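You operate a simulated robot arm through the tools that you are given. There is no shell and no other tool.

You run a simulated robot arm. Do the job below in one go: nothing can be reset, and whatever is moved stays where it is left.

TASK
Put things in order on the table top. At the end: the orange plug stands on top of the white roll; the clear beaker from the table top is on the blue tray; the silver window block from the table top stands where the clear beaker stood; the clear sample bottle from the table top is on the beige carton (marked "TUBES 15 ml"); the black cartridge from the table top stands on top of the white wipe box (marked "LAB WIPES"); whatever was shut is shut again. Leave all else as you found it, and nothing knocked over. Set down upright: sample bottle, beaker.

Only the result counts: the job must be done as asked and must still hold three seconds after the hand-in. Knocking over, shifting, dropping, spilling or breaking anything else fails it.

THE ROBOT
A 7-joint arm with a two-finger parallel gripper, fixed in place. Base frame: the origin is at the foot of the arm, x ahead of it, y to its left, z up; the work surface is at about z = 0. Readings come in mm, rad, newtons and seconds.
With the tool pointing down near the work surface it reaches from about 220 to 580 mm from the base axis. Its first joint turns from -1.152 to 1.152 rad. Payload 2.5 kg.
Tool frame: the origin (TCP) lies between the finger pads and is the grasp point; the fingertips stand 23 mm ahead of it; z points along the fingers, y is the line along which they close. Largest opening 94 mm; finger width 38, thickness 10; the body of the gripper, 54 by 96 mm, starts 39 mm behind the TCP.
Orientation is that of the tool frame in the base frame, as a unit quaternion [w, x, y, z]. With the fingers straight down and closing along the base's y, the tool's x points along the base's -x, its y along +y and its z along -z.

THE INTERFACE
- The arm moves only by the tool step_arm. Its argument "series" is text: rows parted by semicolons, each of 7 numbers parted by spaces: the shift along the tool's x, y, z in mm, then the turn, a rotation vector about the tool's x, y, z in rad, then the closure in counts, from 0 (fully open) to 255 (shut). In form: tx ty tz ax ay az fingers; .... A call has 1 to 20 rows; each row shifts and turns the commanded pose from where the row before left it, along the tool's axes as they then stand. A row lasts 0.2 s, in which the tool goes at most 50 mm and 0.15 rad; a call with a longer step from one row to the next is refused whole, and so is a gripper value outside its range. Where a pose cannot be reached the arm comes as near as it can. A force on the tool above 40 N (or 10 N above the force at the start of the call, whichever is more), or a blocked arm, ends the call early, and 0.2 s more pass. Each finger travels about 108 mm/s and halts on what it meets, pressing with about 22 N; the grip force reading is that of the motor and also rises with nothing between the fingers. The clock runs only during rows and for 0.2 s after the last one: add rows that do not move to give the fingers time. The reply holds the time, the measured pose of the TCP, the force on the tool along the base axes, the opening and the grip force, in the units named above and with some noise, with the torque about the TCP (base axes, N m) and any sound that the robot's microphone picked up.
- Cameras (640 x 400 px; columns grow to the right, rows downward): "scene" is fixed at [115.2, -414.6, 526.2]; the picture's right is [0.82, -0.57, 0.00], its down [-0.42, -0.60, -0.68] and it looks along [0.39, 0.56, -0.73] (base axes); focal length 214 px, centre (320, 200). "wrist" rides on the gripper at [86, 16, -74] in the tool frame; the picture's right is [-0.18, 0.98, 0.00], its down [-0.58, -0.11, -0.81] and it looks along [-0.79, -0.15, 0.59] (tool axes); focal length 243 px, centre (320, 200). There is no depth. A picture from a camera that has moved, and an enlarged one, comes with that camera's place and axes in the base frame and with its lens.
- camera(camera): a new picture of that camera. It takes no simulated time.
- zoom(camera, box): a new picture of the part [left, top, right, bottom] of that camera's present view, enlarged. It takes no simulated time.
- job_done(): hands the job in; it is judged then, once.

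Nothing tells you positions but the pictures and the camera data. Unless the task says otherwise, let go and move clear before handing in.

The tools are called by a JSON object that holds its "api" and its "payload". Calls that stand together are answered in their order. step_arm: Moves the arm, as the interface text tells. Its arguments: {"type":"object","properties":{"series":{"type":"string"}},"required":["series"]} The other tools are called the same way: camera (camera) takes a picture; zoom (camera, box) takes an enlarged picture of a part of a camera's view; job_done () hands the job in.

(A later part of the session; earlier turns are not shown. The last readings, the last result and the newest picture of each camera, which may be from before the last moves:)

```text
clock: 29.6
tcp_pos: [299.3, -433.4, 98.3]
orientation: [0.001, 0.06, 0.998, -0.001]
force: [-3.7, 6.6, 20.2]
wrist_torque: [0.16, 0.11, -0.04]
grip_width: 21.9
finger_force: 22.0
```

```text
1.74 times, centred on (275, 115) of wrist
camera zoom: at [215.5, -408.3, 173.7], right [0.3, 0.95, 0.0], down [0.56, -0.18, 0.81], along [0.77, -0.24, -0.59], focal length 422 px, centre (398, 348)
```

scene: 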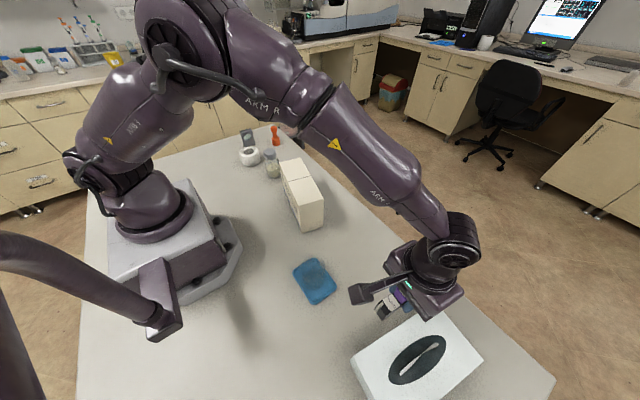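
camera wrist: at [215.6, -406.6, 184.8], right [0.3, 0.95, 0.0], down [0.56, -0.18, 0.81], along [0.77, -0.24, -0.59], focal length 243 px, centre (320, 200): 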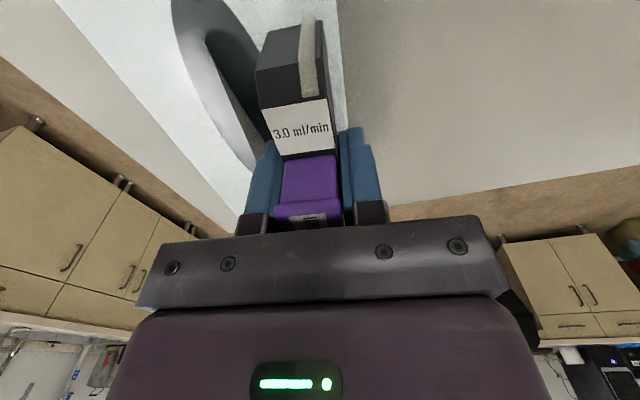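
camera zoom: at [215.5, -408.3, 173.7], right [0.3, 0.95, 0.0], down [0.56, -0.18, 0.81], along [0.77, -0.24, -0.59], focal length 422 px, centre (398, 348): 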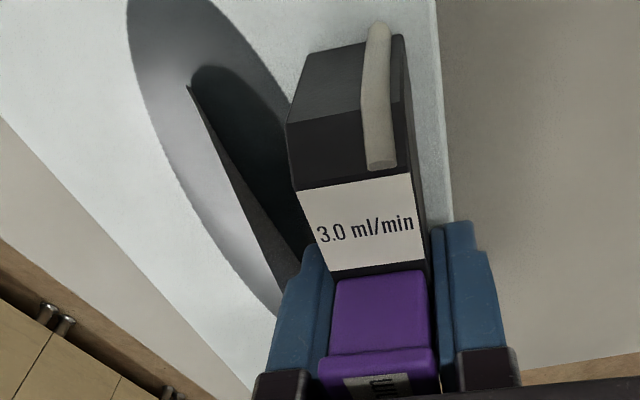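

It made contact at about 20 N. I'll ease off, open only partway so the inner finger stays clear of the tissue, then lift straight up.

{"api": "step_arm", "payload": {"series": "0 0 -1.2 0 0 0 255;0 0 0 0 0 0 160;0 0 0 0 0 0 150;0 0 0 0 0 0 150;0 0 -15 0 0 0 150;0 0 -30 0 0 0 150;0 0 -40 0 0 0 150;0 0 -40 0 0 0 150;0 0 0 0 0 0 0"}}

{"api": "camera", "payload": {"camera": "wrist"}}

{"api": "zoom", "payload": {"camera": "scene", "box": [340, 230, 500, 400]}}

```text
clock: 31.6
tcp_pos: [299.1, -433.9, 224.8]
orientation: [-0.001, 0.06, 0.998, 0.0]
force: [-0.5, 0.0, 0.1]
wrist_torque: [0.01, 0.02, -0.02]
grip_width: 94.0
finger_force: 0.0
```

```text
taken
camera wrist: at [215.4, -408.1, 299.8], right [0.3, 0.95, 0.0], down [0.56, -0.18, 0.81], along [0.77, -0.24, -0.59], focal length 243 px, centre (320, 200)
```

wrist: 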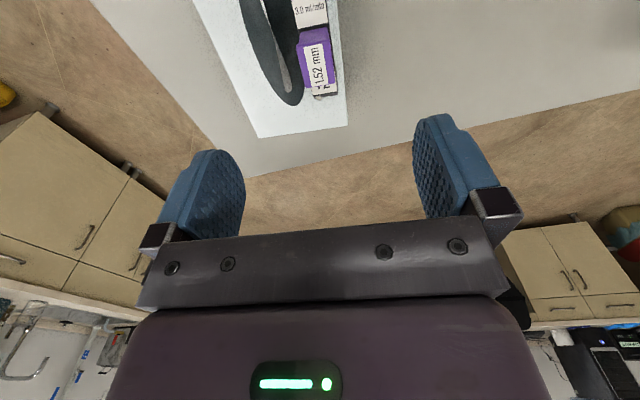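

```text
2.35 times, centred on (420, 315) of scene
camera zoom: at [115.2, -414.6, 526.2], right [0.82, -0.57, 0.0], down [-0.42, -0.6, -0.68], along [0.39, 0.56, -0.73], focal length 505 px, centre (85, -71)
```

zoom: 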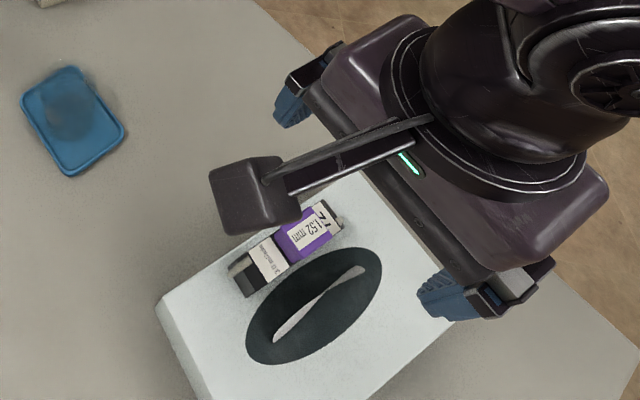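

The cartridge rests on the wipe box and the box hasn't moved. I'll go back, high, to the cluster for the window block.

{"api": "step_arm", "payload": {"series": "1.2 42 -3 0 0 0 0;1.2 42 -3 0 0 0 0;1.2 42 -3 0 0 0 0;1.2 42 -3 0 0 0 0;1.2 42 -3 0 0 0 0;1.2 42 0 0 0 0 0;1.2 42 0 0 0 0 0;1.2 42 0 0 0 0 0;16.5 40 0 0 0 0 0;16.5 40 0 0 0 0 0;16.5 40 0 0 0 0 0;16.5 40 0 0 0 0 0;16.5 40 0 0 0 0 0;16.5 40 0 0 0 0 0;0 0 0 0 0 0 0"}}

{"api": "step_arm", "payload": {"series": "0 0 0 0 0 -0.146 0;0 0 0 0 0 -0.146 0;0 0 0 0 0 -0.146 0;0 0 0 0 0 -0.146 0;0 0 0 0 0 -0.146 0;0 0 0 0 0 -0.146 0;0 0 0 0 0 -0.146 0;0 0 0 0 0 0 0"}}

{"api": "camera", "payload": {"camera": "wrist"}}

{"api": "camera", "payload": {"camera": "scene"}}

```text
clock: 34.8
tcp_pos: [257.8, 149.4, 237.5]
orientation: [0.0, 0.06, 0.998, 0.0]
force: [-1.2, 0.5, 0.7]
wrist_torque: [-0.05, -0.03, -0.03]
grip_width: 93.7
finger_force: 0.0
```

```text
clock: 36.6
tcp_pos: [259.0, 151.3, 237.5]
orientation: [0.0, -0.437, 0.9, -0.001]
force: [-0.1, -0.5, -0.3]
wrist_torque: [0.0, 0.0, 0.02]
grip_width: 94.3
finger_force: 0.0
```

```text
taken
camera wrist: at [193.4, 92.1, 313.5], right [-0.66, 0.75, 0.0], down [0.45, 0.39, 0.81], along [0.61, 0.53, -0.59], focal length 243 px, centre (320, 200)
```

wrist: 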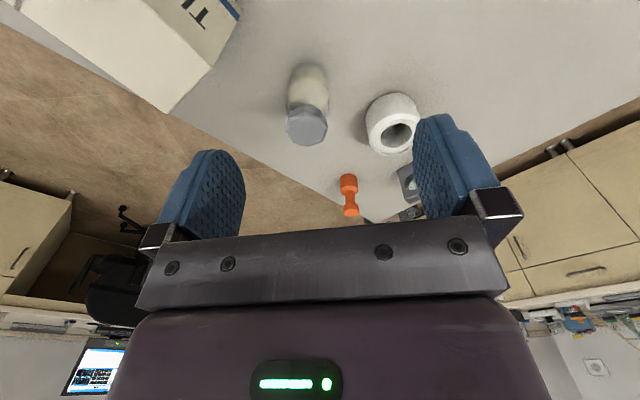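

```text
taken
```

scene: 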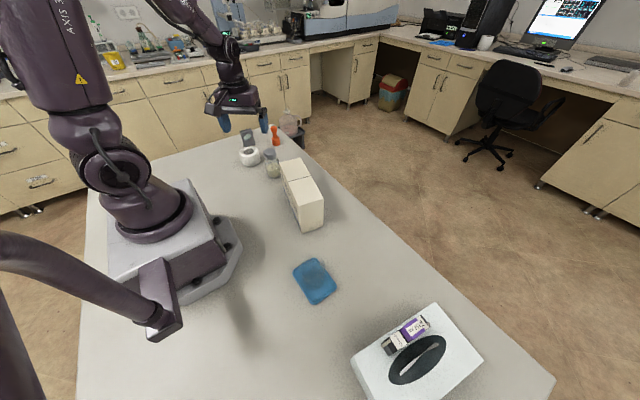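

I'll take the sample bottle first since it's nearest, hovering lower for a precise look.

{"api": "zoom", "payload": {"camera": "wrist", "box": [260, 40, 440, 220]}}

{"api": "step_arm", "payload": {"series": "-36 -8 0 0 0 0 0;-36 -8 0 0 0 0 0;0 0 25 0 0 0 0;0 0 0 0 0 0 0"}}

{"api": "camera", "payload": {"camera": "wrist"}}

{"api": "zoom", "payload": {"camera": "wrist", "box": [240, 0, 400, 120]}}

```text
2.22 times, centred on (350, 130) of wrist
camera zoom: at [193.4, 92.1, 313.5], right [-0.66, 0.75, 0.0], down [0.45, 0.39, 0.81], along [0.61, 0.53, -0.59], focal length 539 px, centre (253, 356)
```

zoom: 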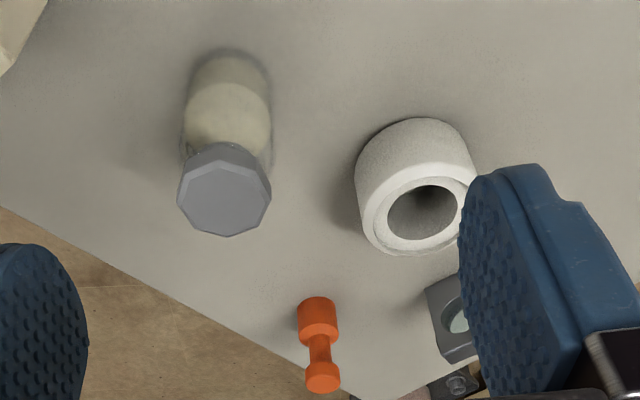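

```text
clock: 37.6
tcp_pos: [316.9, 195.0, 212.6]
orientation: [0.0, -0.436, 0.9, 0.0]
force: [-0.3, -0.3, -0.4]
wrist_torque: [-0.03, 0.01, 0.01]
grip_width: 94.1
finger_force: 0.0
```

```text
taken
camera wrist: at [251.2, 137.8, 288.8], right [-0.66, 0.75, 0.0], down [0.45, 0.39, 0.81], along [0.61, 0.53, -0.59], focal length 243 px, centre (320, 200)
```

wrist: 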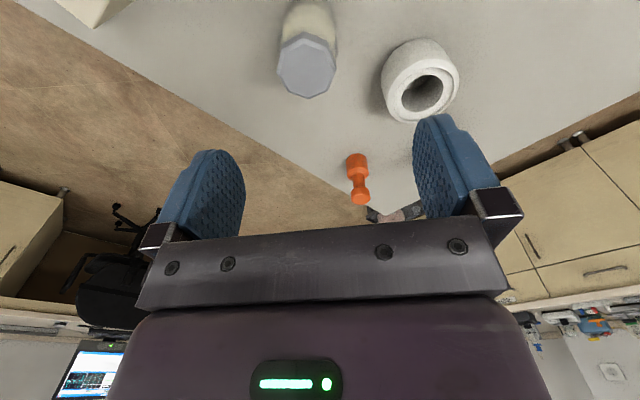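

```text
3.33 times, centred on (320, 60) of wrist
camera zoom: at [251.2, 137.8, 288.8], right [-0.66, 0.75, 0.0], down [0.45, 0.39, 0.81], along [0.61, 0.53, -0.59], focal length 809 px, centre (320, 667)
```

zoom: 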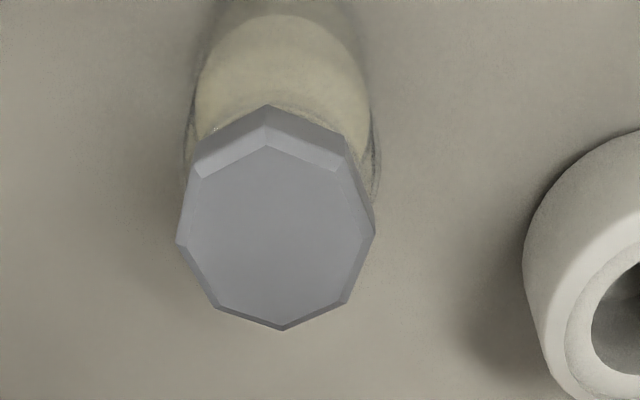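

The cap top is about 100 mm high and the bottle is centred near (326,190). I'll align and come down to just above the cap for a final check.

{"api": "step_arm", "payload": {"series": "-1.3 -10.2 20 0 0 0 0;0 0 30 0 0 0 0;0 0 30 0 0 0 0;0 0 0 0 0 0 0"}}

{"api": "camera", "payload": {"camera": "wrist"}}

{"api": "zoom", "payload": {"camera": "scene", "box": [210, 100, 330, 220]}}

```text
clock: 38.6
tcp_pos: [326.1, 191.3, 133.6]
orientation: [0.0, -0.436, 0.9, 0.0]
force: [-0.8, -0.6, -0.8]
wrist_torque: [0.03, 0.03, 0.03]
grip_width: 93.8
finger_force: 0.0
```

```text
taken
camera wrist: at [260.6, 133.0, 207.7], right [-0.66, 0.75, 0.0], down [0.45, 0.39, 0.81], along [0.61, 0.53, -0.59], focal length 243 px, centre (320, 200)
```

wrist: 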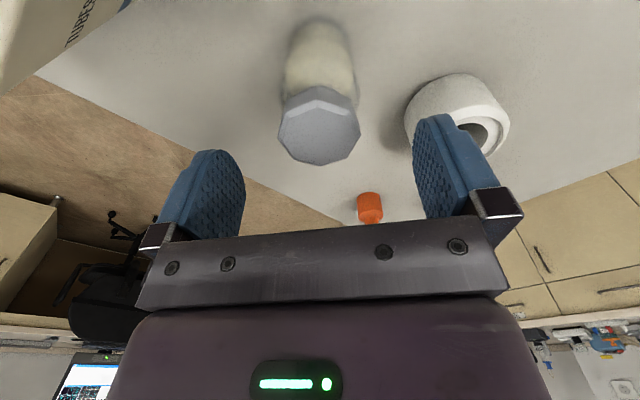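

```text
3.33 times, centred on (270, 160) of scene
camera zoom: at [115.2, -414.6, 526.2], right [0.82, -0.57, 0.0], down [-0.42, -0.6, -0.68], along [0.39, 0.56, -0.73], focal length 715 px, centre (487, 333)
```

zoom: 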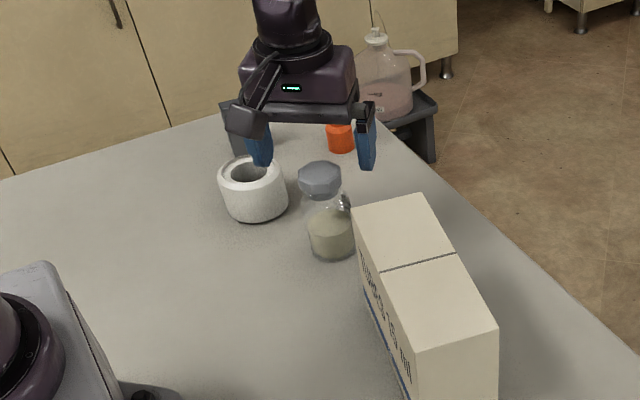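

It's well centred. I'll descend to grasp height and close on the body.

{"api": "step_arm", "payload": {"series": "3.5 0 20 0 0 0 0;0 0 25 0 0 0 0;0 0 19.5 0 0 0 0;0 0 0 0 0 0 0;0 0 0 0 0 0 255;0 0 0 0 0 0 255;0 0 0 0 0 0 255"}}

{"api": "camera", "payload": {"camera": "wrist"}}

{"api": "zoom", "payload": {"camera": "scene", "box": [210, 100, 330, 220]}}

```text
clock: 40.2
tcp_pos: [323.3, 189.7, 68.0]
orientation: [-0.001, -0.436, 0.9, 0.0]
force: [0.8, 0.1, -0.6]
wrist_torque: [0.0, -0.03, -0.01]
grip_width: 50.7
finger_force: 22.1
```

```text
taken
camera wrist: at [257.6, 131.1, 143.2], right [-0.66, 0.75, 0.0], down [0.45, 0.39, 0.81], along [0.61, 0.53, -0.59], focal length 243 px, centre (320, 200)
```

wrist: 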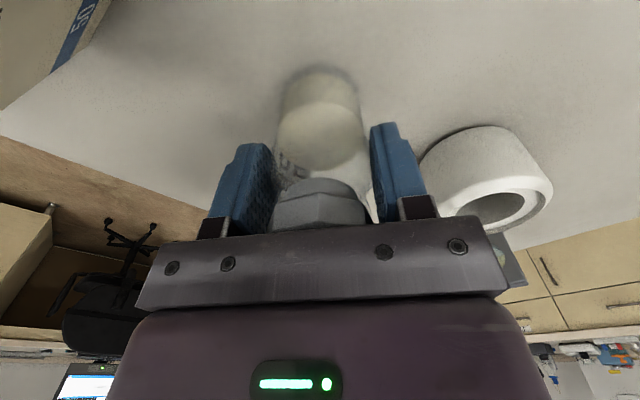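

```text
3.33 times, centred on (270, 160) of scene
camera zoom: at [115.2, -414.6, 526.2], right [0.82, -0.57, 0.0], down [-0.42, -0.6, -0.68], along [0.39, 0.56, -0.73], focal length 715 px, centre (487, 333)
```

zoom: 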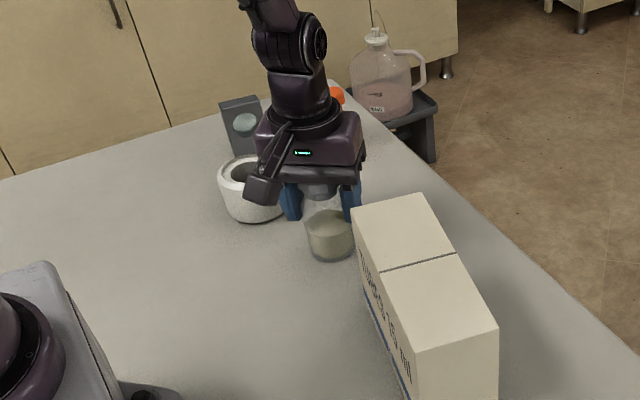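

The grip is good at 50.7 mm on the body. I'll lift gently and move to just before the carton.

{"api": "step_arm", "payload": {"series": "0 0 -5 0 0 0 255;0 0 -15 0 0 0 255;0 0 -35 0 0 0 255;0 0 -35 0 0 0 255;0 0 -35 0 0 0 255;0 0 -35 0 0 0 255;29.3 -27.4 0 0 0 0 255;29.3 -27.4 0 0 0 0 255;29.3 -27.4 0 0 0 0 255;0 0 0 0 0 0 255"}}

{"api": "camera", "payload": {"camera": "wrist"}}

{"api": "camera", "payload": {"camera": "scene"}}

```text
clock: 42.4
tcp_pos: [331.0, 69.7, 228.0]
orientation: [0.0, -0.436, 0.9, -0.001]
force: [-0.7, 0.1, -1.1]
wrist_torque: [0.01, 0.05, -0.03]
grip_width: 50.4
finger_force: 22.0
```

```text
taken
camera wrist: at [266.7, 11.4, 303.1], right [-0.66, 0.75, 0.0], down [0.45, 0.39, 0.81], along [0.61, 0.53, -0.59], focal length 243 px, centre (320, 200)
```

wrist: 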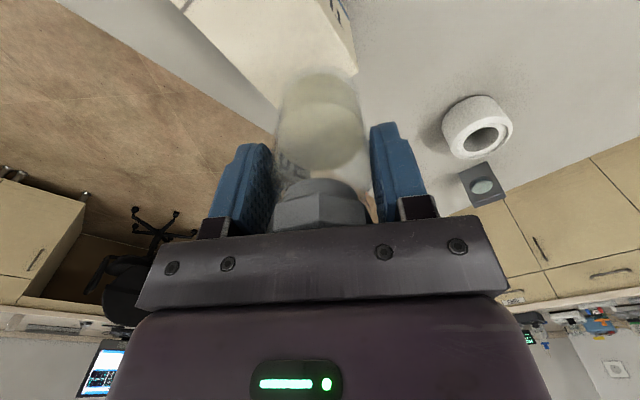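

```text
taken
```

scene: 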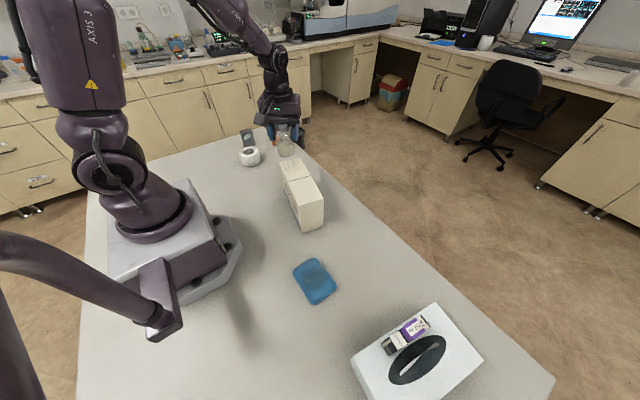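

The bottle is held upright and clear. Moving above the carton's middle.

{"api": "step_arm", "payload": {"series": "27.3 -21.6 0 0 0 0 255;27.3 -21.6 0 0 0 0 255;0 0 0 0 0 0 255"}}

{"api": "camera", "payload": {"camera": "wrist"}}

{"api": "zoom", "payload": {"camera": "scene", "box": [240, 90, 380, 240]}}

```text
clock: 43.2
tcp_pos: [333.3, 0.1, 229.0]
orientation: [0.0, -0.437, 0.9, -0.001]
force: [-0.7, -0.9, -1.6]
wrist_torque: [0.02, 0.01, 0.01]
grip_width: 50.3
finger_force: 21.3
```

```text
taken
camera wrist: at [268.6, -58.4, 303.8], right [-0.66, 0.75, 0.0], down [0.45, 0.39, 0.81], along [0.61, 0.53, -0.59], focal length 243 px, centre (320, 200)
```

wrist: 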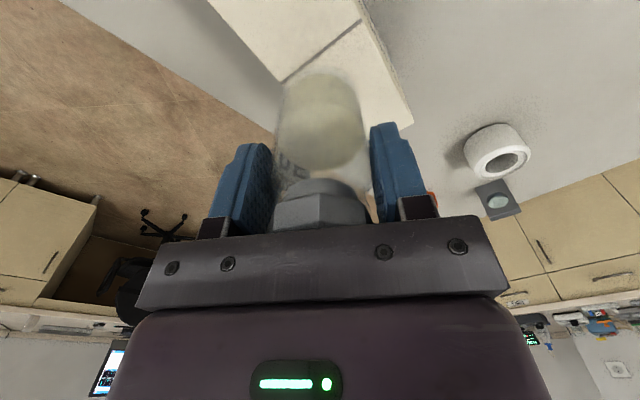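

```text
2.67 times, centred on (310, 165) of scene
camera zoom: at [115.2, -414.6, 526.2], right [0.82, -0.57, 0.0], down [-0.42, -0.6, -0.68], along [0.39, 0.56, -0.73], focal length 572 px, centre (347, 293)
```

zoom: 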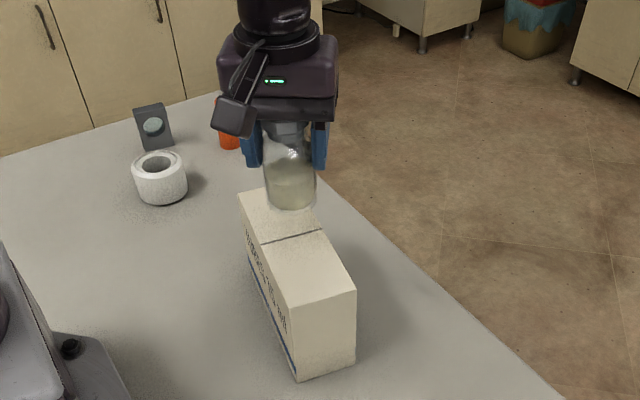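

From the seam, the carton centre is about (328,-8) with its axis tilted slightly. I'll shift to centre the bottle and lower it.

{"api": "step_arm", "payload": {"series": "4.2 1.9 15 0 0 0 255;0 0 15 0 0 0 255;0 0 5 0 0 0 255;0 0 0 0 0 0 255"}}

{"api": "zoom", "payload": {"camera": "scene", "box": [240, 110, 350, 240]}}

{"api": "camera", "payload": {"camera": "wrist"}}

```text
clock: 44.2
tcp_pos: [328.4, -1.6, 193.1]
orientation: [-0.001, -0.436, 0.9, 0.0]
force: [0.7, 0.8, -1.7]
wrist_torque: [-0.01, 0.03, 0.01]
grip_width: 50.1
finger_force: 21.6
```

```text
3.08 times, centred on (295, 175) of scene
camera zoom: at [115.2, -414.6, 526.2], right [0.82, -0.57, 0.0], down [-0.42, -0.6, -0.68], along [0.39, 0.56, -0.73], focal length 660 px, centre (397, 277)
```

zoom: 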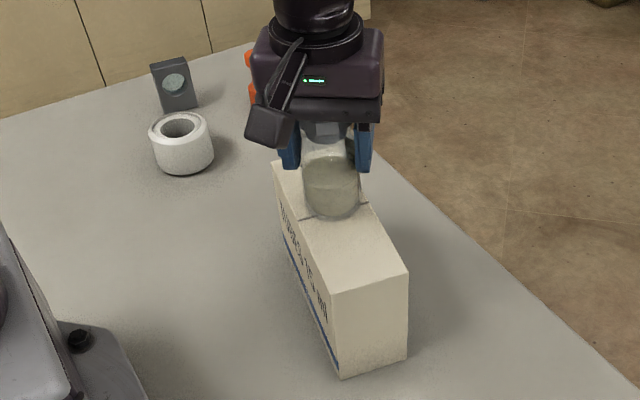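

```text
taken
camera wrist: at [263.8, -60.5, 268.6], right [-0.66, 0.75, 0.0], down [0.45, 0.39, 0.81], along [0.61, 0.53, -0.59], focal length 243 px, centre (320, 200)
```

wrist: 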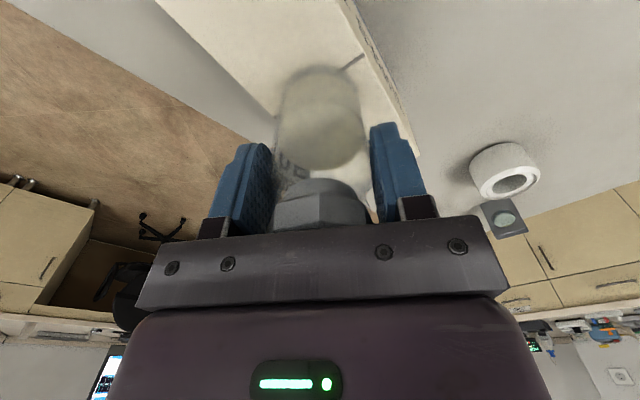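

{"api": "step_arm", "payload": {"series": "0 0 1.5 0 0 0 255;0 0 1.5 0 0 0 255;0 0 0 0 0 0 255"}}

{"api": "step_arm", "payload": {"series": "0 0 1 0 0 0 255;0 0 1 0 0 0 255;0 0 0 0 0 0 255"}}

```text
clock: 45.0
tcp_pos: [328.4, -2.1, 192.2]
orientation: [0.002, -0.436, 0.9, -0.001]
force: [-1.9, 0.5, 19.6]
wrist_torque: [0.29, 0.11, 0.1]
grip_width: 50.3
finger_force: 22.3
```

```text
clock: 45.8
tcp_pos: [328.5, -2.0, 189.3]
orientation: [0.001, -0.436, 0.9, 0.0]
force: [3.7, -0.3, 12.5]
wrist_torque: [0.07, -0.28, 0.0]
grip_width: 50.3
finger_force: 21.6
```

Contact came earlier than expected, and the second step may have let the bottle slip in the grip. Checking before I release.

{"api": "zoom", "payload": {"camera": "scene", "box": [240, 110, 350, 240]}}

{"api": "camera", "payload": {"camera": "wrist"}}

```text
3.08 times, centred on (295, 175) of scene
camera zoom: at [115.2, -414.6, 526.2], right [0.82, -0.57, 0.0], down [-0.42, -0.6, -0.68], along [0.39, 0.56, -0.73], focal length 660 px, centre (397, 277)
```

zoom: 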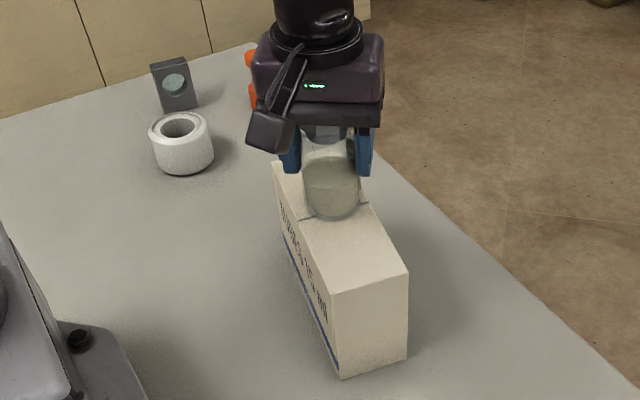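

```text
taken
camera wrist: at [263.9, -60.2, 264.1], right [-0.66, 0.75, 0.0], down [0.44, 0.39, 0.81], along [0.61, 0.53, -0.59], focal length 243 px, centre (320, 200)
```

wrist: 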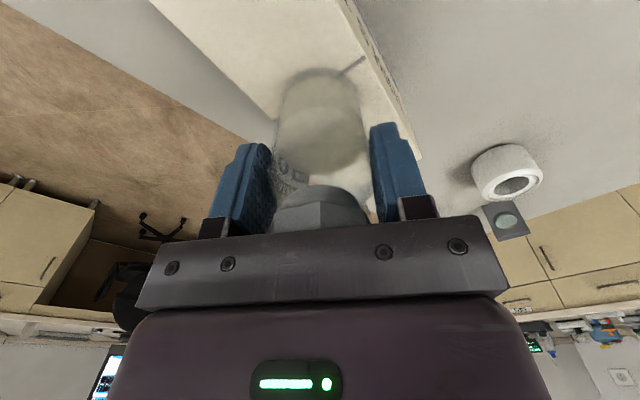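

The bottle sits on the carton after a tiny slip in the grip. I'll ease off, release slowly and lift straight up.

{"api": "step_arm", "payload": {"series": "0 0 -0.7 0 0 0 255;0 0 0 0 0 0 112;0 0 0 0 0 0 90;0 0 0 0 0 0 0;0 0 0 0 0 0 0;0 0 -20 0 0 0 0;0 0 -40 0 0 0 0;0 0 -40 0 0 0 0;0 0 -40 0 0 0 0;0 0 0 0 0 0 0"}}

{"api": "camera", "payload": {"camera": "wrist"}}

{"api": "zoom", "payload": {"camera": "scene", "box": [240, 110, 350, 240]}}

```text
clock: 48.0
tcp_pos: [327.4, -2.3, 331.3]
orientation: [0.001, -0.436, 0.9, 0.0]
force: [-0.1, -0.3, 0.3]
wrist_torque: [-0.02, 0.0, 0.0]
grip_width: 93.9
finger_force: 0.0
```

```text
taken
camera wrist: at [261.7, -60.5, 405.1], right [-0.66, 0.75, 0.0], down [0.45, 0.39, 0.81], along [0.61, 0.53, -0.59], focal length 243 px, centre (320, 200)
```

wrist: 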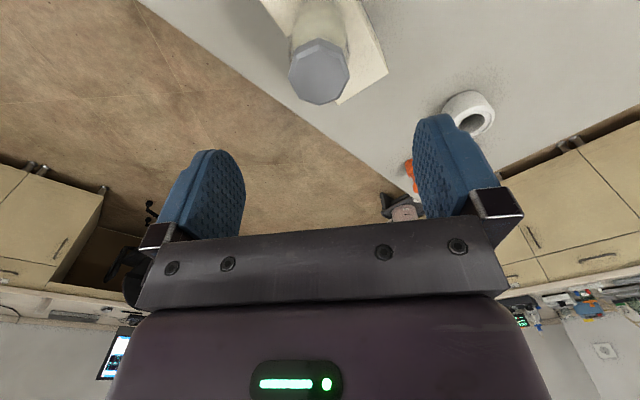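

```text
3.08 times, centred on (295, 175) of scene
camera zoom: at [115.2, -414.6, 526.2], right [0.82, -0.57, 0.0], down [-0.42, -0.6, -0.68], along [0.39, 0.56, -0.73], focal length 660 px, centre (397, 277)
```

zoom: 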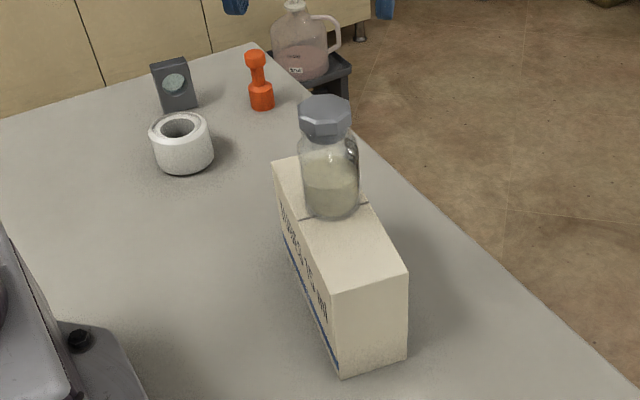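

The bottle is upright on the carton. Next is the window block near (330,435), which I'll approach with the fingers closing across its width.

{"api": "step_arm", "payload": {"series": "-35.1 28.2 0 0 0 0 0;-35.1 28.2 0 0 0 0 0;-35.1 28.2 0 0 0 0 0;-35.1 28.2 0 0 0 0 0;-35.1 28.2 0 0 0 0 0;-35.1 28.2 0 0 0 0 0;0 0 0 0 0 -0.135 0;0 0 0 0 0 -0.135 0;0 0 0 0 0 -0.135 0;-28.2 7.6 33 0 0 0 0;-28.2 7.6 33 0 0 0 0;-28.2 7.6 33 0 0 0 0;-28.2 7.6 33 0 0 0 0;0 0 0 0 0 0 0"}}

{"api": "camera", "payload": {"camera": "wrist"}}

{"api": "zoom", "payload": {"camera": "wrist", "box": [200, 0, 440, 160]}}

{"api": "camera", "payload": {"camera": "scene"}}

```text
clock: 51.0
tcp_pos: [326.3, 384.5, 196.5]
orientation: [0.0, -0.608, 0.794, 0.0]
force: [1.0, 0.1, 0.3]
wrist_torque: [0.03, -0.01, 0.01]
grip_width: 94.1
finger_force: 0.1
```

```text
taken
camera wrist: at [289.9, 305.3, 272.1], right [-0.9, 0.43, 0.0], down [0.26, 0.53, 0.81], along [0.35, 0.73, -0.59], focal length 243 px, centre (320, 200)
```

wrist: 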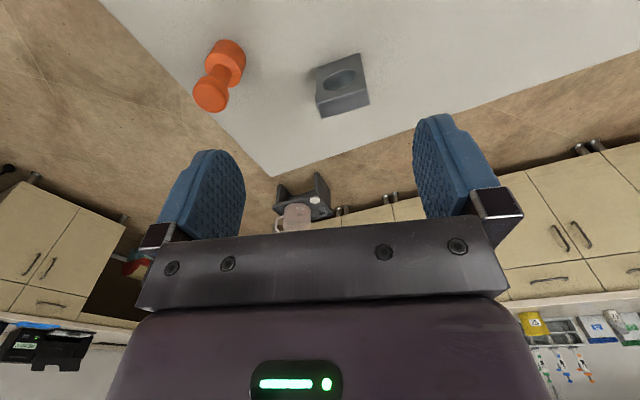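

```text
2.50 times, centred on (320, 80) of wrist
camera zoom: at [289.9, 305.3, 272.1], right [-0.9, 0.43, 0.0], down [0.26, 0.53, 0.81], along [0.35, 0.73, -0.59], focal length 606 px, centre (320, 500)
```

zoom: 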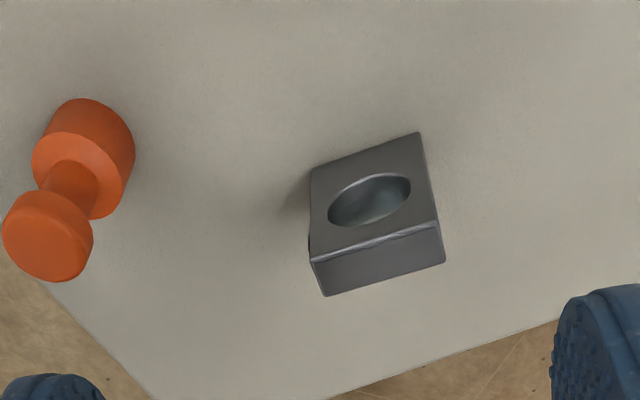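

```text
taken
```

scene: 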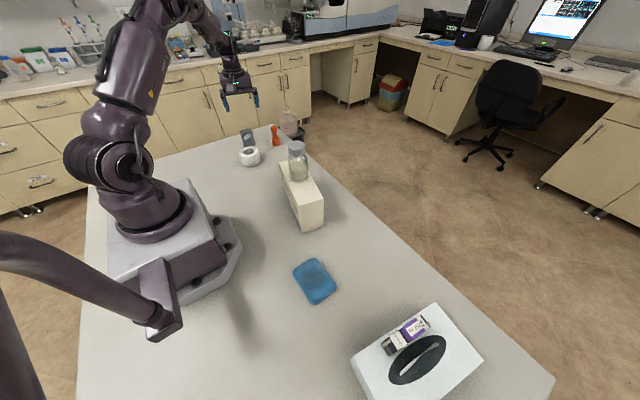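

The block centre is about (326,428), height 71 mm, width 46 mm. I'll align the yaw and descend to straddle it.

{"api": "step_arm", "payload": {"series": "0 0 0 0 0 -0.147 0;-43.2 5.4 0 0 0 0 0;0 0 35 0 0 0 0;0 0 35 0 0 0 0;0 0 0 0 0 0 0"}}

{"api": "camera", "payload": {"camera": "wrist"}}

{"api": "zoom", "payload": {"camera": "wrist", "box": [220, 20, 420, 160]}}

```text
clock: 52.2
tcp_pos: [328.8, 426.9, 128.8]
orientation: [0.0, -0.664, 0.747, 0.0]
force: [-0.7, 0.0, 0.0]
wrist_torque: [-0.02, 0.01, 0.03]
grip_width: 94.1
finger_force: 0.0
```

```text
taken
camera wrist: at [303.8, 342.6, 203.4], right [-0.95, 0.3, 0.0], down [0.18, 0.56, 0.81], along [0.24, 0.77, -0.59], focal length 243 px, centre (320, 200)
```

wrist: 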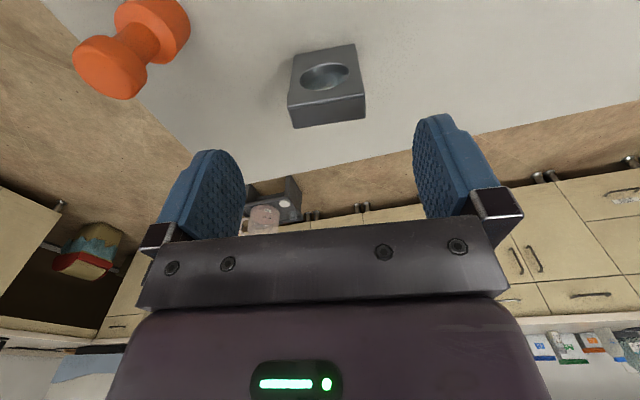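

```text
2.86 times, centred on (320, 90) of wrist
camera zoom: at [303.8, 342.6, 203.4], right [-0.95, 0.3, 0.0], down [0.18, 0.56, 0.81], along [0.24, 0.77, -0.59], focal length 693 px, centre (320, 514)
```

zoom: 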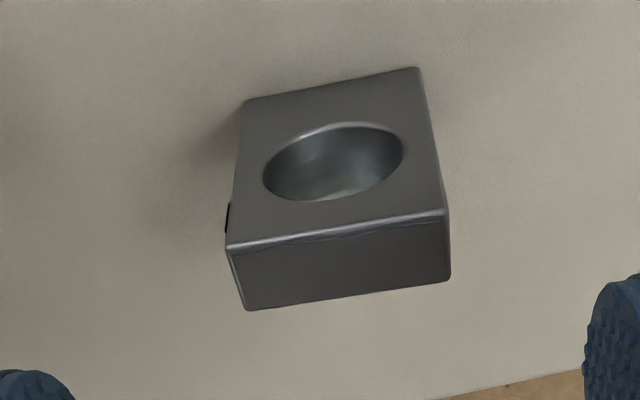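

The geometry is confirmed. I'll descend the rest of the way and close.

{"api": "step_arm", "payload": {"series": "-1 1.5 24 0 0 0 0;0 0 30 0 0 0 0;0 0 30 0 0 0 0;0 0 0 0 0 0 0"}}

{"api": "camera", "payload": {"camera": "wrist"}}

{"api": "zoom", "payload": {"camera": "scene", "box": [210, 100, 310, 200]}}

```text
clock: 53.2
tcp_pos: [323.3, 429.4, 45.4]
orientation: [0.001, -0.665, 0.747, 0.001]
force: [-0.9, 0.0, -0.2]
wrist_torque: [-0.02, 0.02, 0.0]
grip_width: 93.9
finger_force: 0.1
```

```text
taken
camera wrist: at [300.2, 345.3, 120.9], right [-0.95, 0.3, 0.0], down [0.18, 0.56, 0.81], along [0.24, 0.77, -0.59], focal length 243 px, centre (320, 200)
```

wrist: 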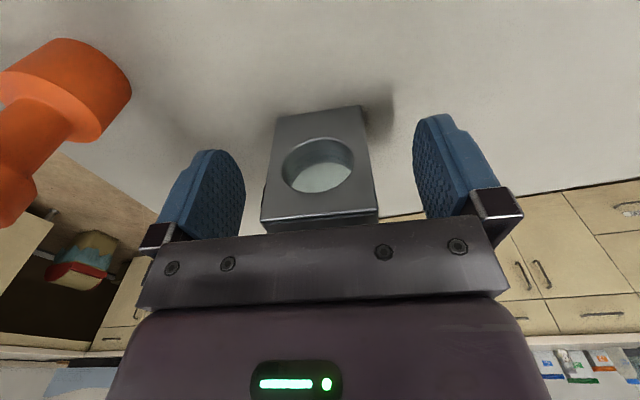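

```text
4.00 times, centred on (260, 150) of scene
camera zoom: at [115.2, -414.6, 526.2], right [0.82, -0.57, 0.0], down [-0.42, -0.6, -0.68], along [0.39, 0.56, -0.73], focal length 858 px, centre (560, 400)
```

zoom: 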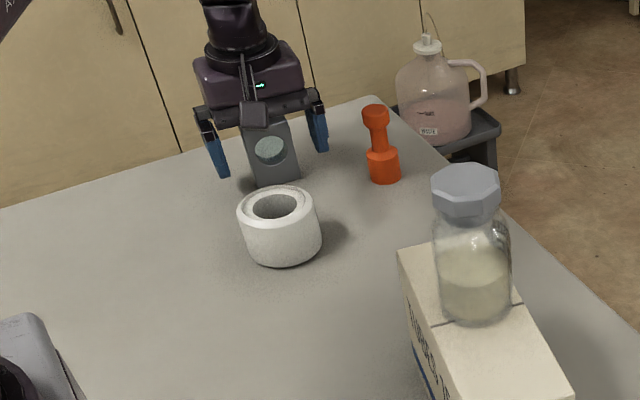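

The block is centred between the pads. Closing now.

{"api": "step_arm", "payload": {"series": "0 0 0 0 0 0 255;0 0 0 0 0 0 255;0 0 0 0 0 0 255;0 0 -3 0 0 0 255;0 0 -10 0 0 0 255;0 0 0 0 0 0 255"}}

{"api": "camera", "payload": {"camera": "wrist"}}

```text
clock: 54.6
tcp_pos: [324.4, 429.1, 58.4]
orientation: [0.001, -0.664, 0.747, 0.0]
force: [-0.1, 0.4, -0.4]
wrist_torque: [-0.01, 0.0, 0.01]
grip_width: 47.6
finger_force: 21.8
```

```text
taken
camera wrist: at [299.7, 344.9, 132.8], right [-0.95, 0.3, 0.0], down [0.18, 0.56, 0.81], along [0.24, 0.77, -0.59], focal length 243 px, centre (320, 200)
```

wrist: 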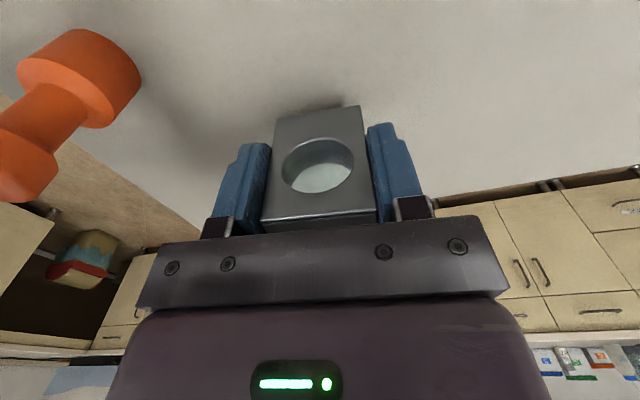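

The block is held at 47.6 mm. I'll lift it over the roll and carry it to the beaker's old spot at (203,191).

{"api": "step_arm", "payload": {"series": "0 0 -32 0 0 0 255;0 0 -32 0 0 0 255;0 0 -33 0 0 0 255;35.8 13.3 0 0 0 0 255;35.8 13.3 0 0 0 0 255;35.8 13.3 0 0 0 0 255;35.8 13.3 0 0 0 0 255;35.8 13.3 0 0 0 0 255;35.8 13.3 0 0 0 0 255;35.8 13.3 0 0 0 0 255;0 0 0 0 0 0 255"}}

{"api": "camera", "payload": {"camera": "wrist"}}

{"api": "camera", "payload": {"camera": "scene"}}

```text
clock: 57.0
tcp_pos: [203.5, 190.6, 154.9]
orientation: [0.0, -0.664, 0.748, 0.0]
force: [-0.6, 0.6, -0.1]
wrist_torque: [0.01, -0.01, -0.04]
grip_width: 47.7
finger_force: 21.7
```

```text
taken
camera wrist: at [178.5, 106.4, 229.5], right [-0.95, 0.3, 0.0], down [0.18, 0.56, 0.81], along [0.24, 0.77, -0.59], focal length 243 px, centre (320, 200)
```

wrist: 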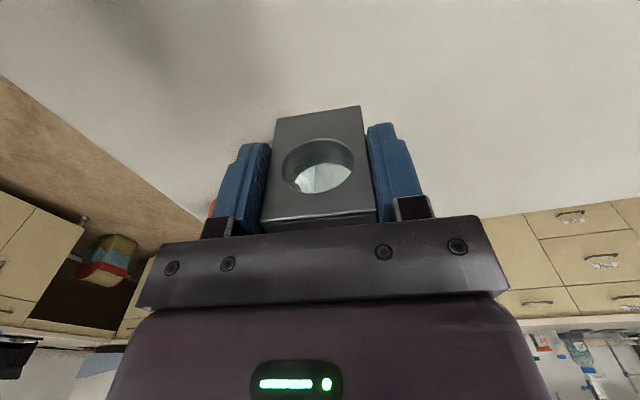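

```text
taken
```

scene: 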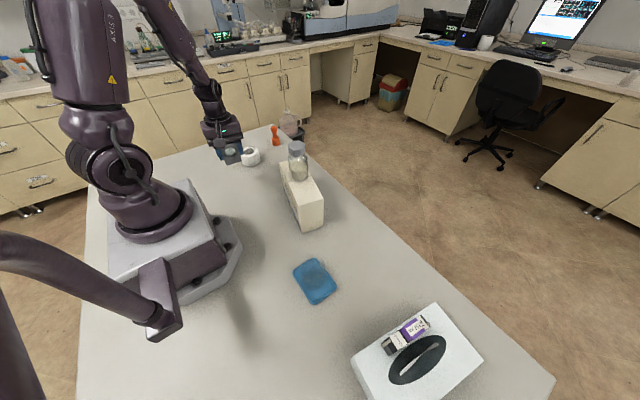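

It's over the spot. Lowering to just above the table, then in small steps.

{"api": "step_arm", "payload": {"series": "0 0 35 0 0 0 255;0 0 35 0 0 0 255;0 0 30 0 0 0 255;0 0 4 0 0 0 255;0 0 1.5 0 0 0 255;0 0 0 0 0 0 255"}}

{"api": "step_arm", "payload": {"series": "0 0 1 0 0 0 255;0 0 1 0 0 0 255;0 0 0 0 0 0 255"}}

```text
clock: 58.4
tcp_pos: [203.5, 190.7, 48.3]
orientation: [0.0, -0.665, 0.747, 0.0]
force: [0.2, -0.7, -0.4]
wrist_torque: [-0.02, -0.01, 0.02]
grip_width: 47.7
finger_force: 22.2
```

```text
clock: 59.2
tcp_pos: [202.9, 191.6, 47.1]
orientation: [0.0, -0.664, 0.747, 0.0]
force: [-0.5, 0.8, -0.4]
wrist_torque: [0.03, -0.04, -0.01]
grip_width: 47.5
finger_force: 21.9
```

{"api": "step_arm", "payload": {"series": "0 0 0.8 0 0 0 255;0 0 0.7 0 0 0 255;0 0 0 0 0 0 255"}}

{"api": "zoom", "payload": {"camera": "scene", "box": [190, 110, 290, 210]}}

```text
clock: 60.0
tcp_pos: [202.8, 192.3, 45.9]
orientation: [-0.001, -0.665, 0.747, 0.0]
force: [-4.5, -2.9, 20.2]
wrist_torque: [-0.14, 0.13, 0.01]
grip_width: 47.7
finger_force: 22.0
```

```text
4.00 times, centred on (240, 160) of scene
camera zoom: at [115.2, -414.7, 526.2], right [0.82, -0.57, 0.0], down [-0.42, -0.6, -0.68], along [0.39, 0.56, -0.73], focal length 858 px, centre (640, 360)
```

zoom: 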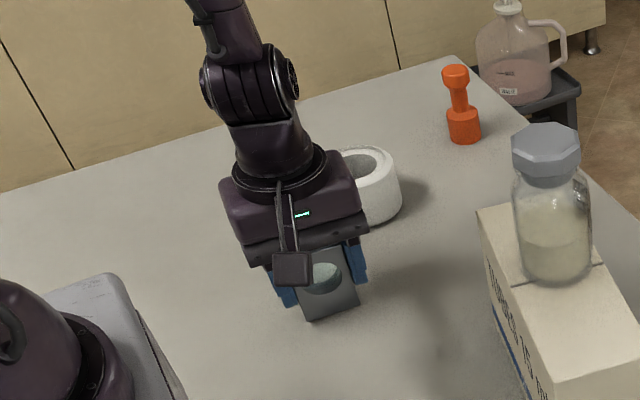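

Contact. I'll ease off a little, release and lift.

{"api": "step_arm", "payload": {"series": "0 0 -0.9 0 0 0 255;0 0 0 0 0 0 120;0 0 0 0 0 0 80;0 0 0 0 0 0 0;0 0 0 0 0 0 0;0 0 -20 0 0 0 0;0 0 -40 0 0 0 0;0 0 -40 0 0 0 0;0 0 -40 0 0 0 0;0 0 -20 0 0 0 0;0 0 0 0 0 0 0"}}

{"api": "camera", "payload": {"camera": "wrist"}}

{"api": "zoom", "payload": {"camera": "scene", "box": [190, 110, 310, 230]}}

```text
clock: 62.4
tcp_pos: [204.8, 192.7, 205.2]
orientation: [0.0, -0.665, 0.747, 0.0]
force: [0.2, 0.5, 1.1]
wrist_torque: [-0.03, 0.02, -0.03]
grip_width: 94.0
finger_force: 0.1
```

```text
taken
camera wrist: at [180.3, 108.1, 280.2], right [-0.95, 0.3, 0.0], down [0.18, 0.56, 0.81], along [0.24, 0.77, -0.59], focal length 243 px, centre (320, 200)
```

wrist: 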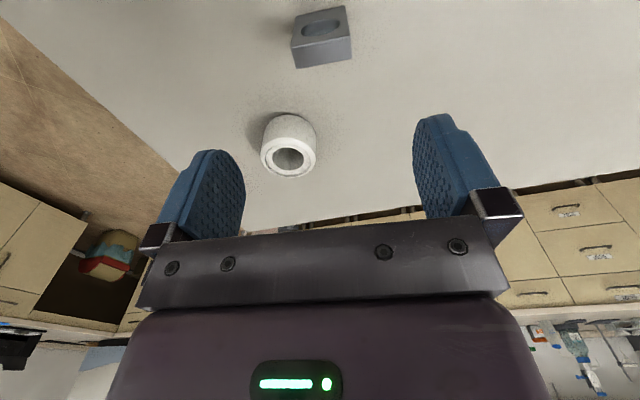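

```text
3.33 times, centred on (250, 170) of scene
camera zoom: at [115.2, -414.6, 526.2], right [0.82, -0.57, 0.0], down [-0.42, -0.6, -0.68], along [0.39, 0.56, -0.73], focal length 715 px, centre (553, 300)
```

zoom: 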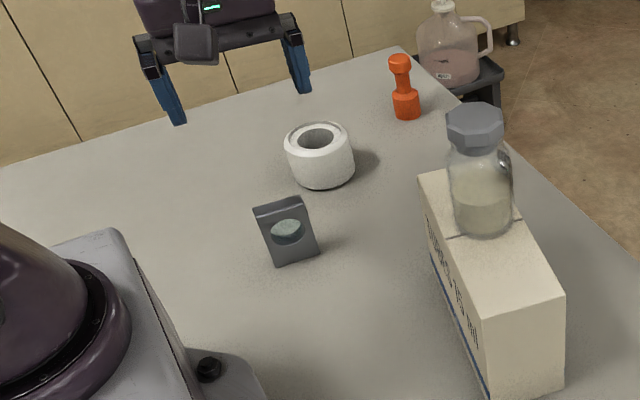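

The window block stands where the beaker was. I'll move to hover near the plug for a precise look, with the roll also in view on the way.

{"api": "step_arm", "payload": {"series": "0 0 0 0 0 0.141 0;0 0 0 0 0 0.141 0;0 0 0 0 0 0.141 0;0 0 0 0 0 0.141 0;0 0 0 0 0 0.141 0;-40.2 -2.9 2 0 0 0 0;-40.2 -2.9 2 0 0 0 0;0 0 0 0 0 0 0"}}

{"api": "camera", "payload": {"camera": "wrist"}}

{"api": "zoom", "payload": {"camera": "wrist", "box": [280, 20, 430, 180]}}

{"api": "step_arm", "payload": {"series": "-40.2 -2.9 2 0 0 0 0;-40.2 -2.9 2 0 0 0 0;-40.2 -2.9 2 0 0 0 0;-40.2 -2.9 2 0 0 0 0;-40.2 -2.9 2 0 0 0 0;0 0 0 0 0 0 0"}}

{"api": "camera", "payload": {"camera": "wrist"}}

{"api": "zoom", "payload": {"camera": "wrist", "box": [240, 0, 400, 140]}}

```text
clock: 64.2
tcp_pos: [267.7, 241.0, 201.6]
orientation: [0.0, -0.366, 0.931, 0.0]
force: [0.6, 0.4, 0.3]
wrist_torque: [0.02, -0.01, 0.0]
grip_width: 93.8
finger_force: 0.1
```

```text
taken
camera wrist: at [193.8, 194.1, 277.0], right [-0.53, 0.85, 0.0], down [0.5, 0.32, 0.81], along [0.68, 0.43, -0.59], focal length 243 px, centre (320, 200)
```

wrist: 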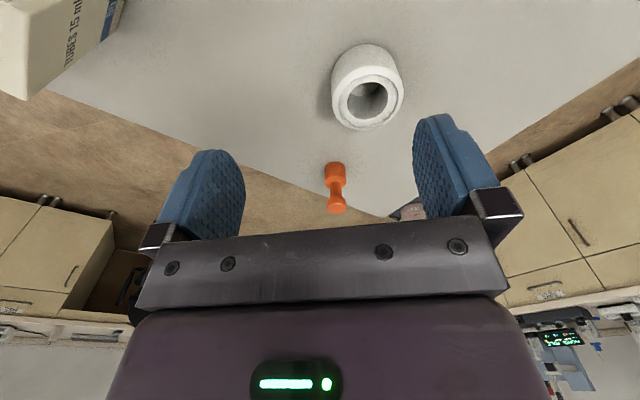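

```text
2.50 times, centred on (355, 100) of wrist
camera zoom: at [193.8, 194.1, 277.0], right [-0.53, 0.85, 0.0], down [0.5, 0.32, 0.81], along [0.68, 0.43, -0.59], focal length 606 px, centre (232, 450)
```

zoom: 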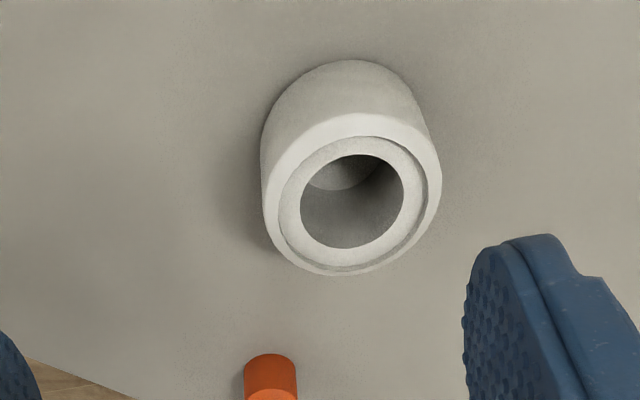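

```text
clock: 65.6
tcp_pos: [423.7, 367.3, 192.6]
orientation: [-0.001, -0.366, 0.931, 0.0]
force: [0.4, -0.4, -0.2]
wrist_torque: [0.0, 0.01, -0.03]
grip_width: 93.8
finger_force: 0.1
```

```text
taken
camera wrist: at [350.5, 319.6, 268.1], right [-0.54, 0.84, 0.0], down [0.5, 0.32, 0.81], along [0.68, 0.43, -0.59], focal length 243 px, centre (320, 200)
```

wrist: 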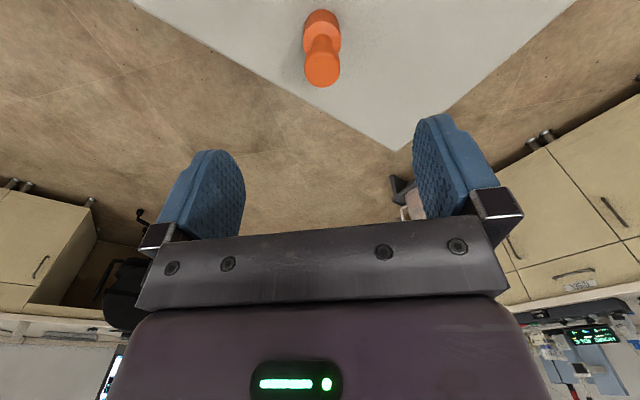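

```text
2.86 times, centred on (320, 70) of wrist
camera zoom: at [350.5, 319.6, 268.1], right [-0.54, 0.84, 0.0], down [0.5, 0.32, 0.81], along [0.68, 0.43, -0.59], focal length 693 px, centre (320, 571)
```

zoom: 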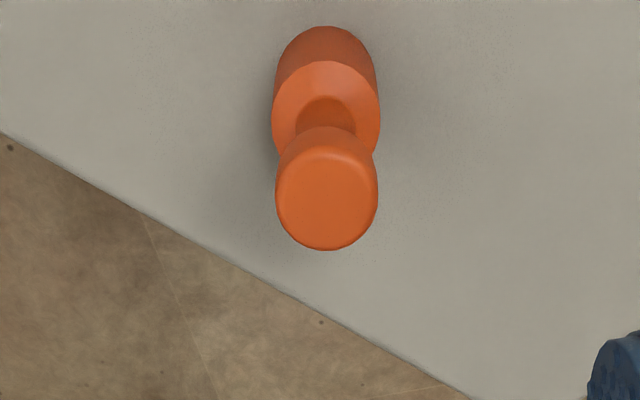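

The plug is at about (424,368) and 78 mm tall, with a 28 mm knob on top and a 34 mm base. The roll's hole is about 43 mm, so I'll look at the roll's ring up close before picking up the plug.

{"api": "step_arm", "payload": {"series": "34.8 13.3 20 0 0 0 0;34.8 13.3 20 0 0 0 0;34.8 13.3 20 0 0 0 0;34.8 13.3 20 0 0 0 0;0 0 0 0 0 0 0"}}

{"api": "camera", "payload": {"camera": "wrist"}}

{"api": "zoom", "payload": {"camera": "wrist", "box": [250, 30, 390, 190]}}

{"api": "zoom", "payload": {"camera": "scene", "box": [230, 130, 280, 180]}}

```text
clock: 66.8
tcp_pos: [284.3, 310.4, 111.1]
orientation: [0.0, -0.366, 0.931, 0.0]
force: [-0.2, 0.6, 0.5]
wrist_torque: [-0.03, -0.01, 0.03]
grip_width: 94.0
finger_force: 0.0
```

```text
taken
camera wrist: at [211.0, 263.3, 186.2], right [-0.53, 0.85, 0.0], down [0.5, 0.32, 0.81], along [0.68, 0.43, -0.59], focal length 243 px, centre (320, 200)
```

wrist: 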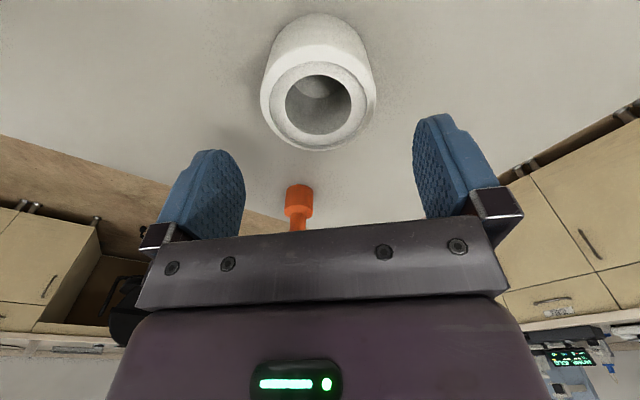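

```text
2.50 times, centred on (320, 110) of wrist
camera zoom: at [211.0, 263.3, 186.2], right [-0.53, 0.85, 0.0], down [0.5, 0.32, 0.81], along [0.68, 0.43, -0.59], focal length 606 px, centre (320, 425)
```

zoom: 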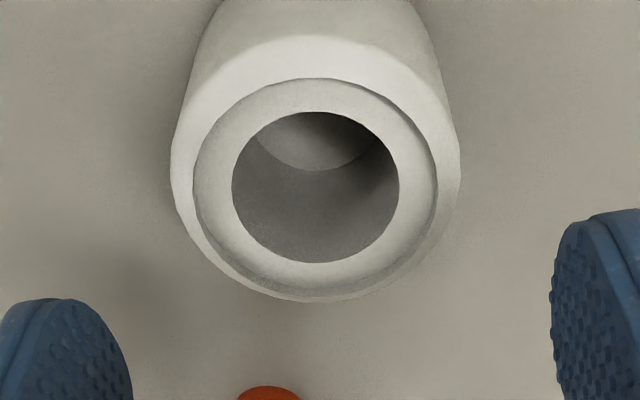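

```text
8.00 times, centred on (255, 155) of scene
camera zoom: at [115.2, -414.6, 526.2], right [0.82, -0.57, 0.0], down [-0.42, -0.6, -0.68], along [0.39, 0.56, -0.73], focal length 1716 px, centre (840, 560)
```

zoom: 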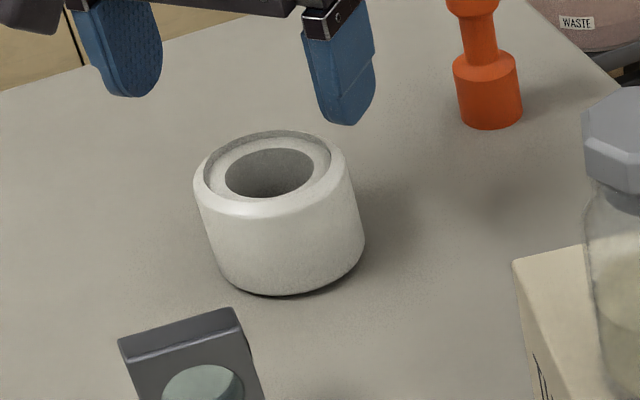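

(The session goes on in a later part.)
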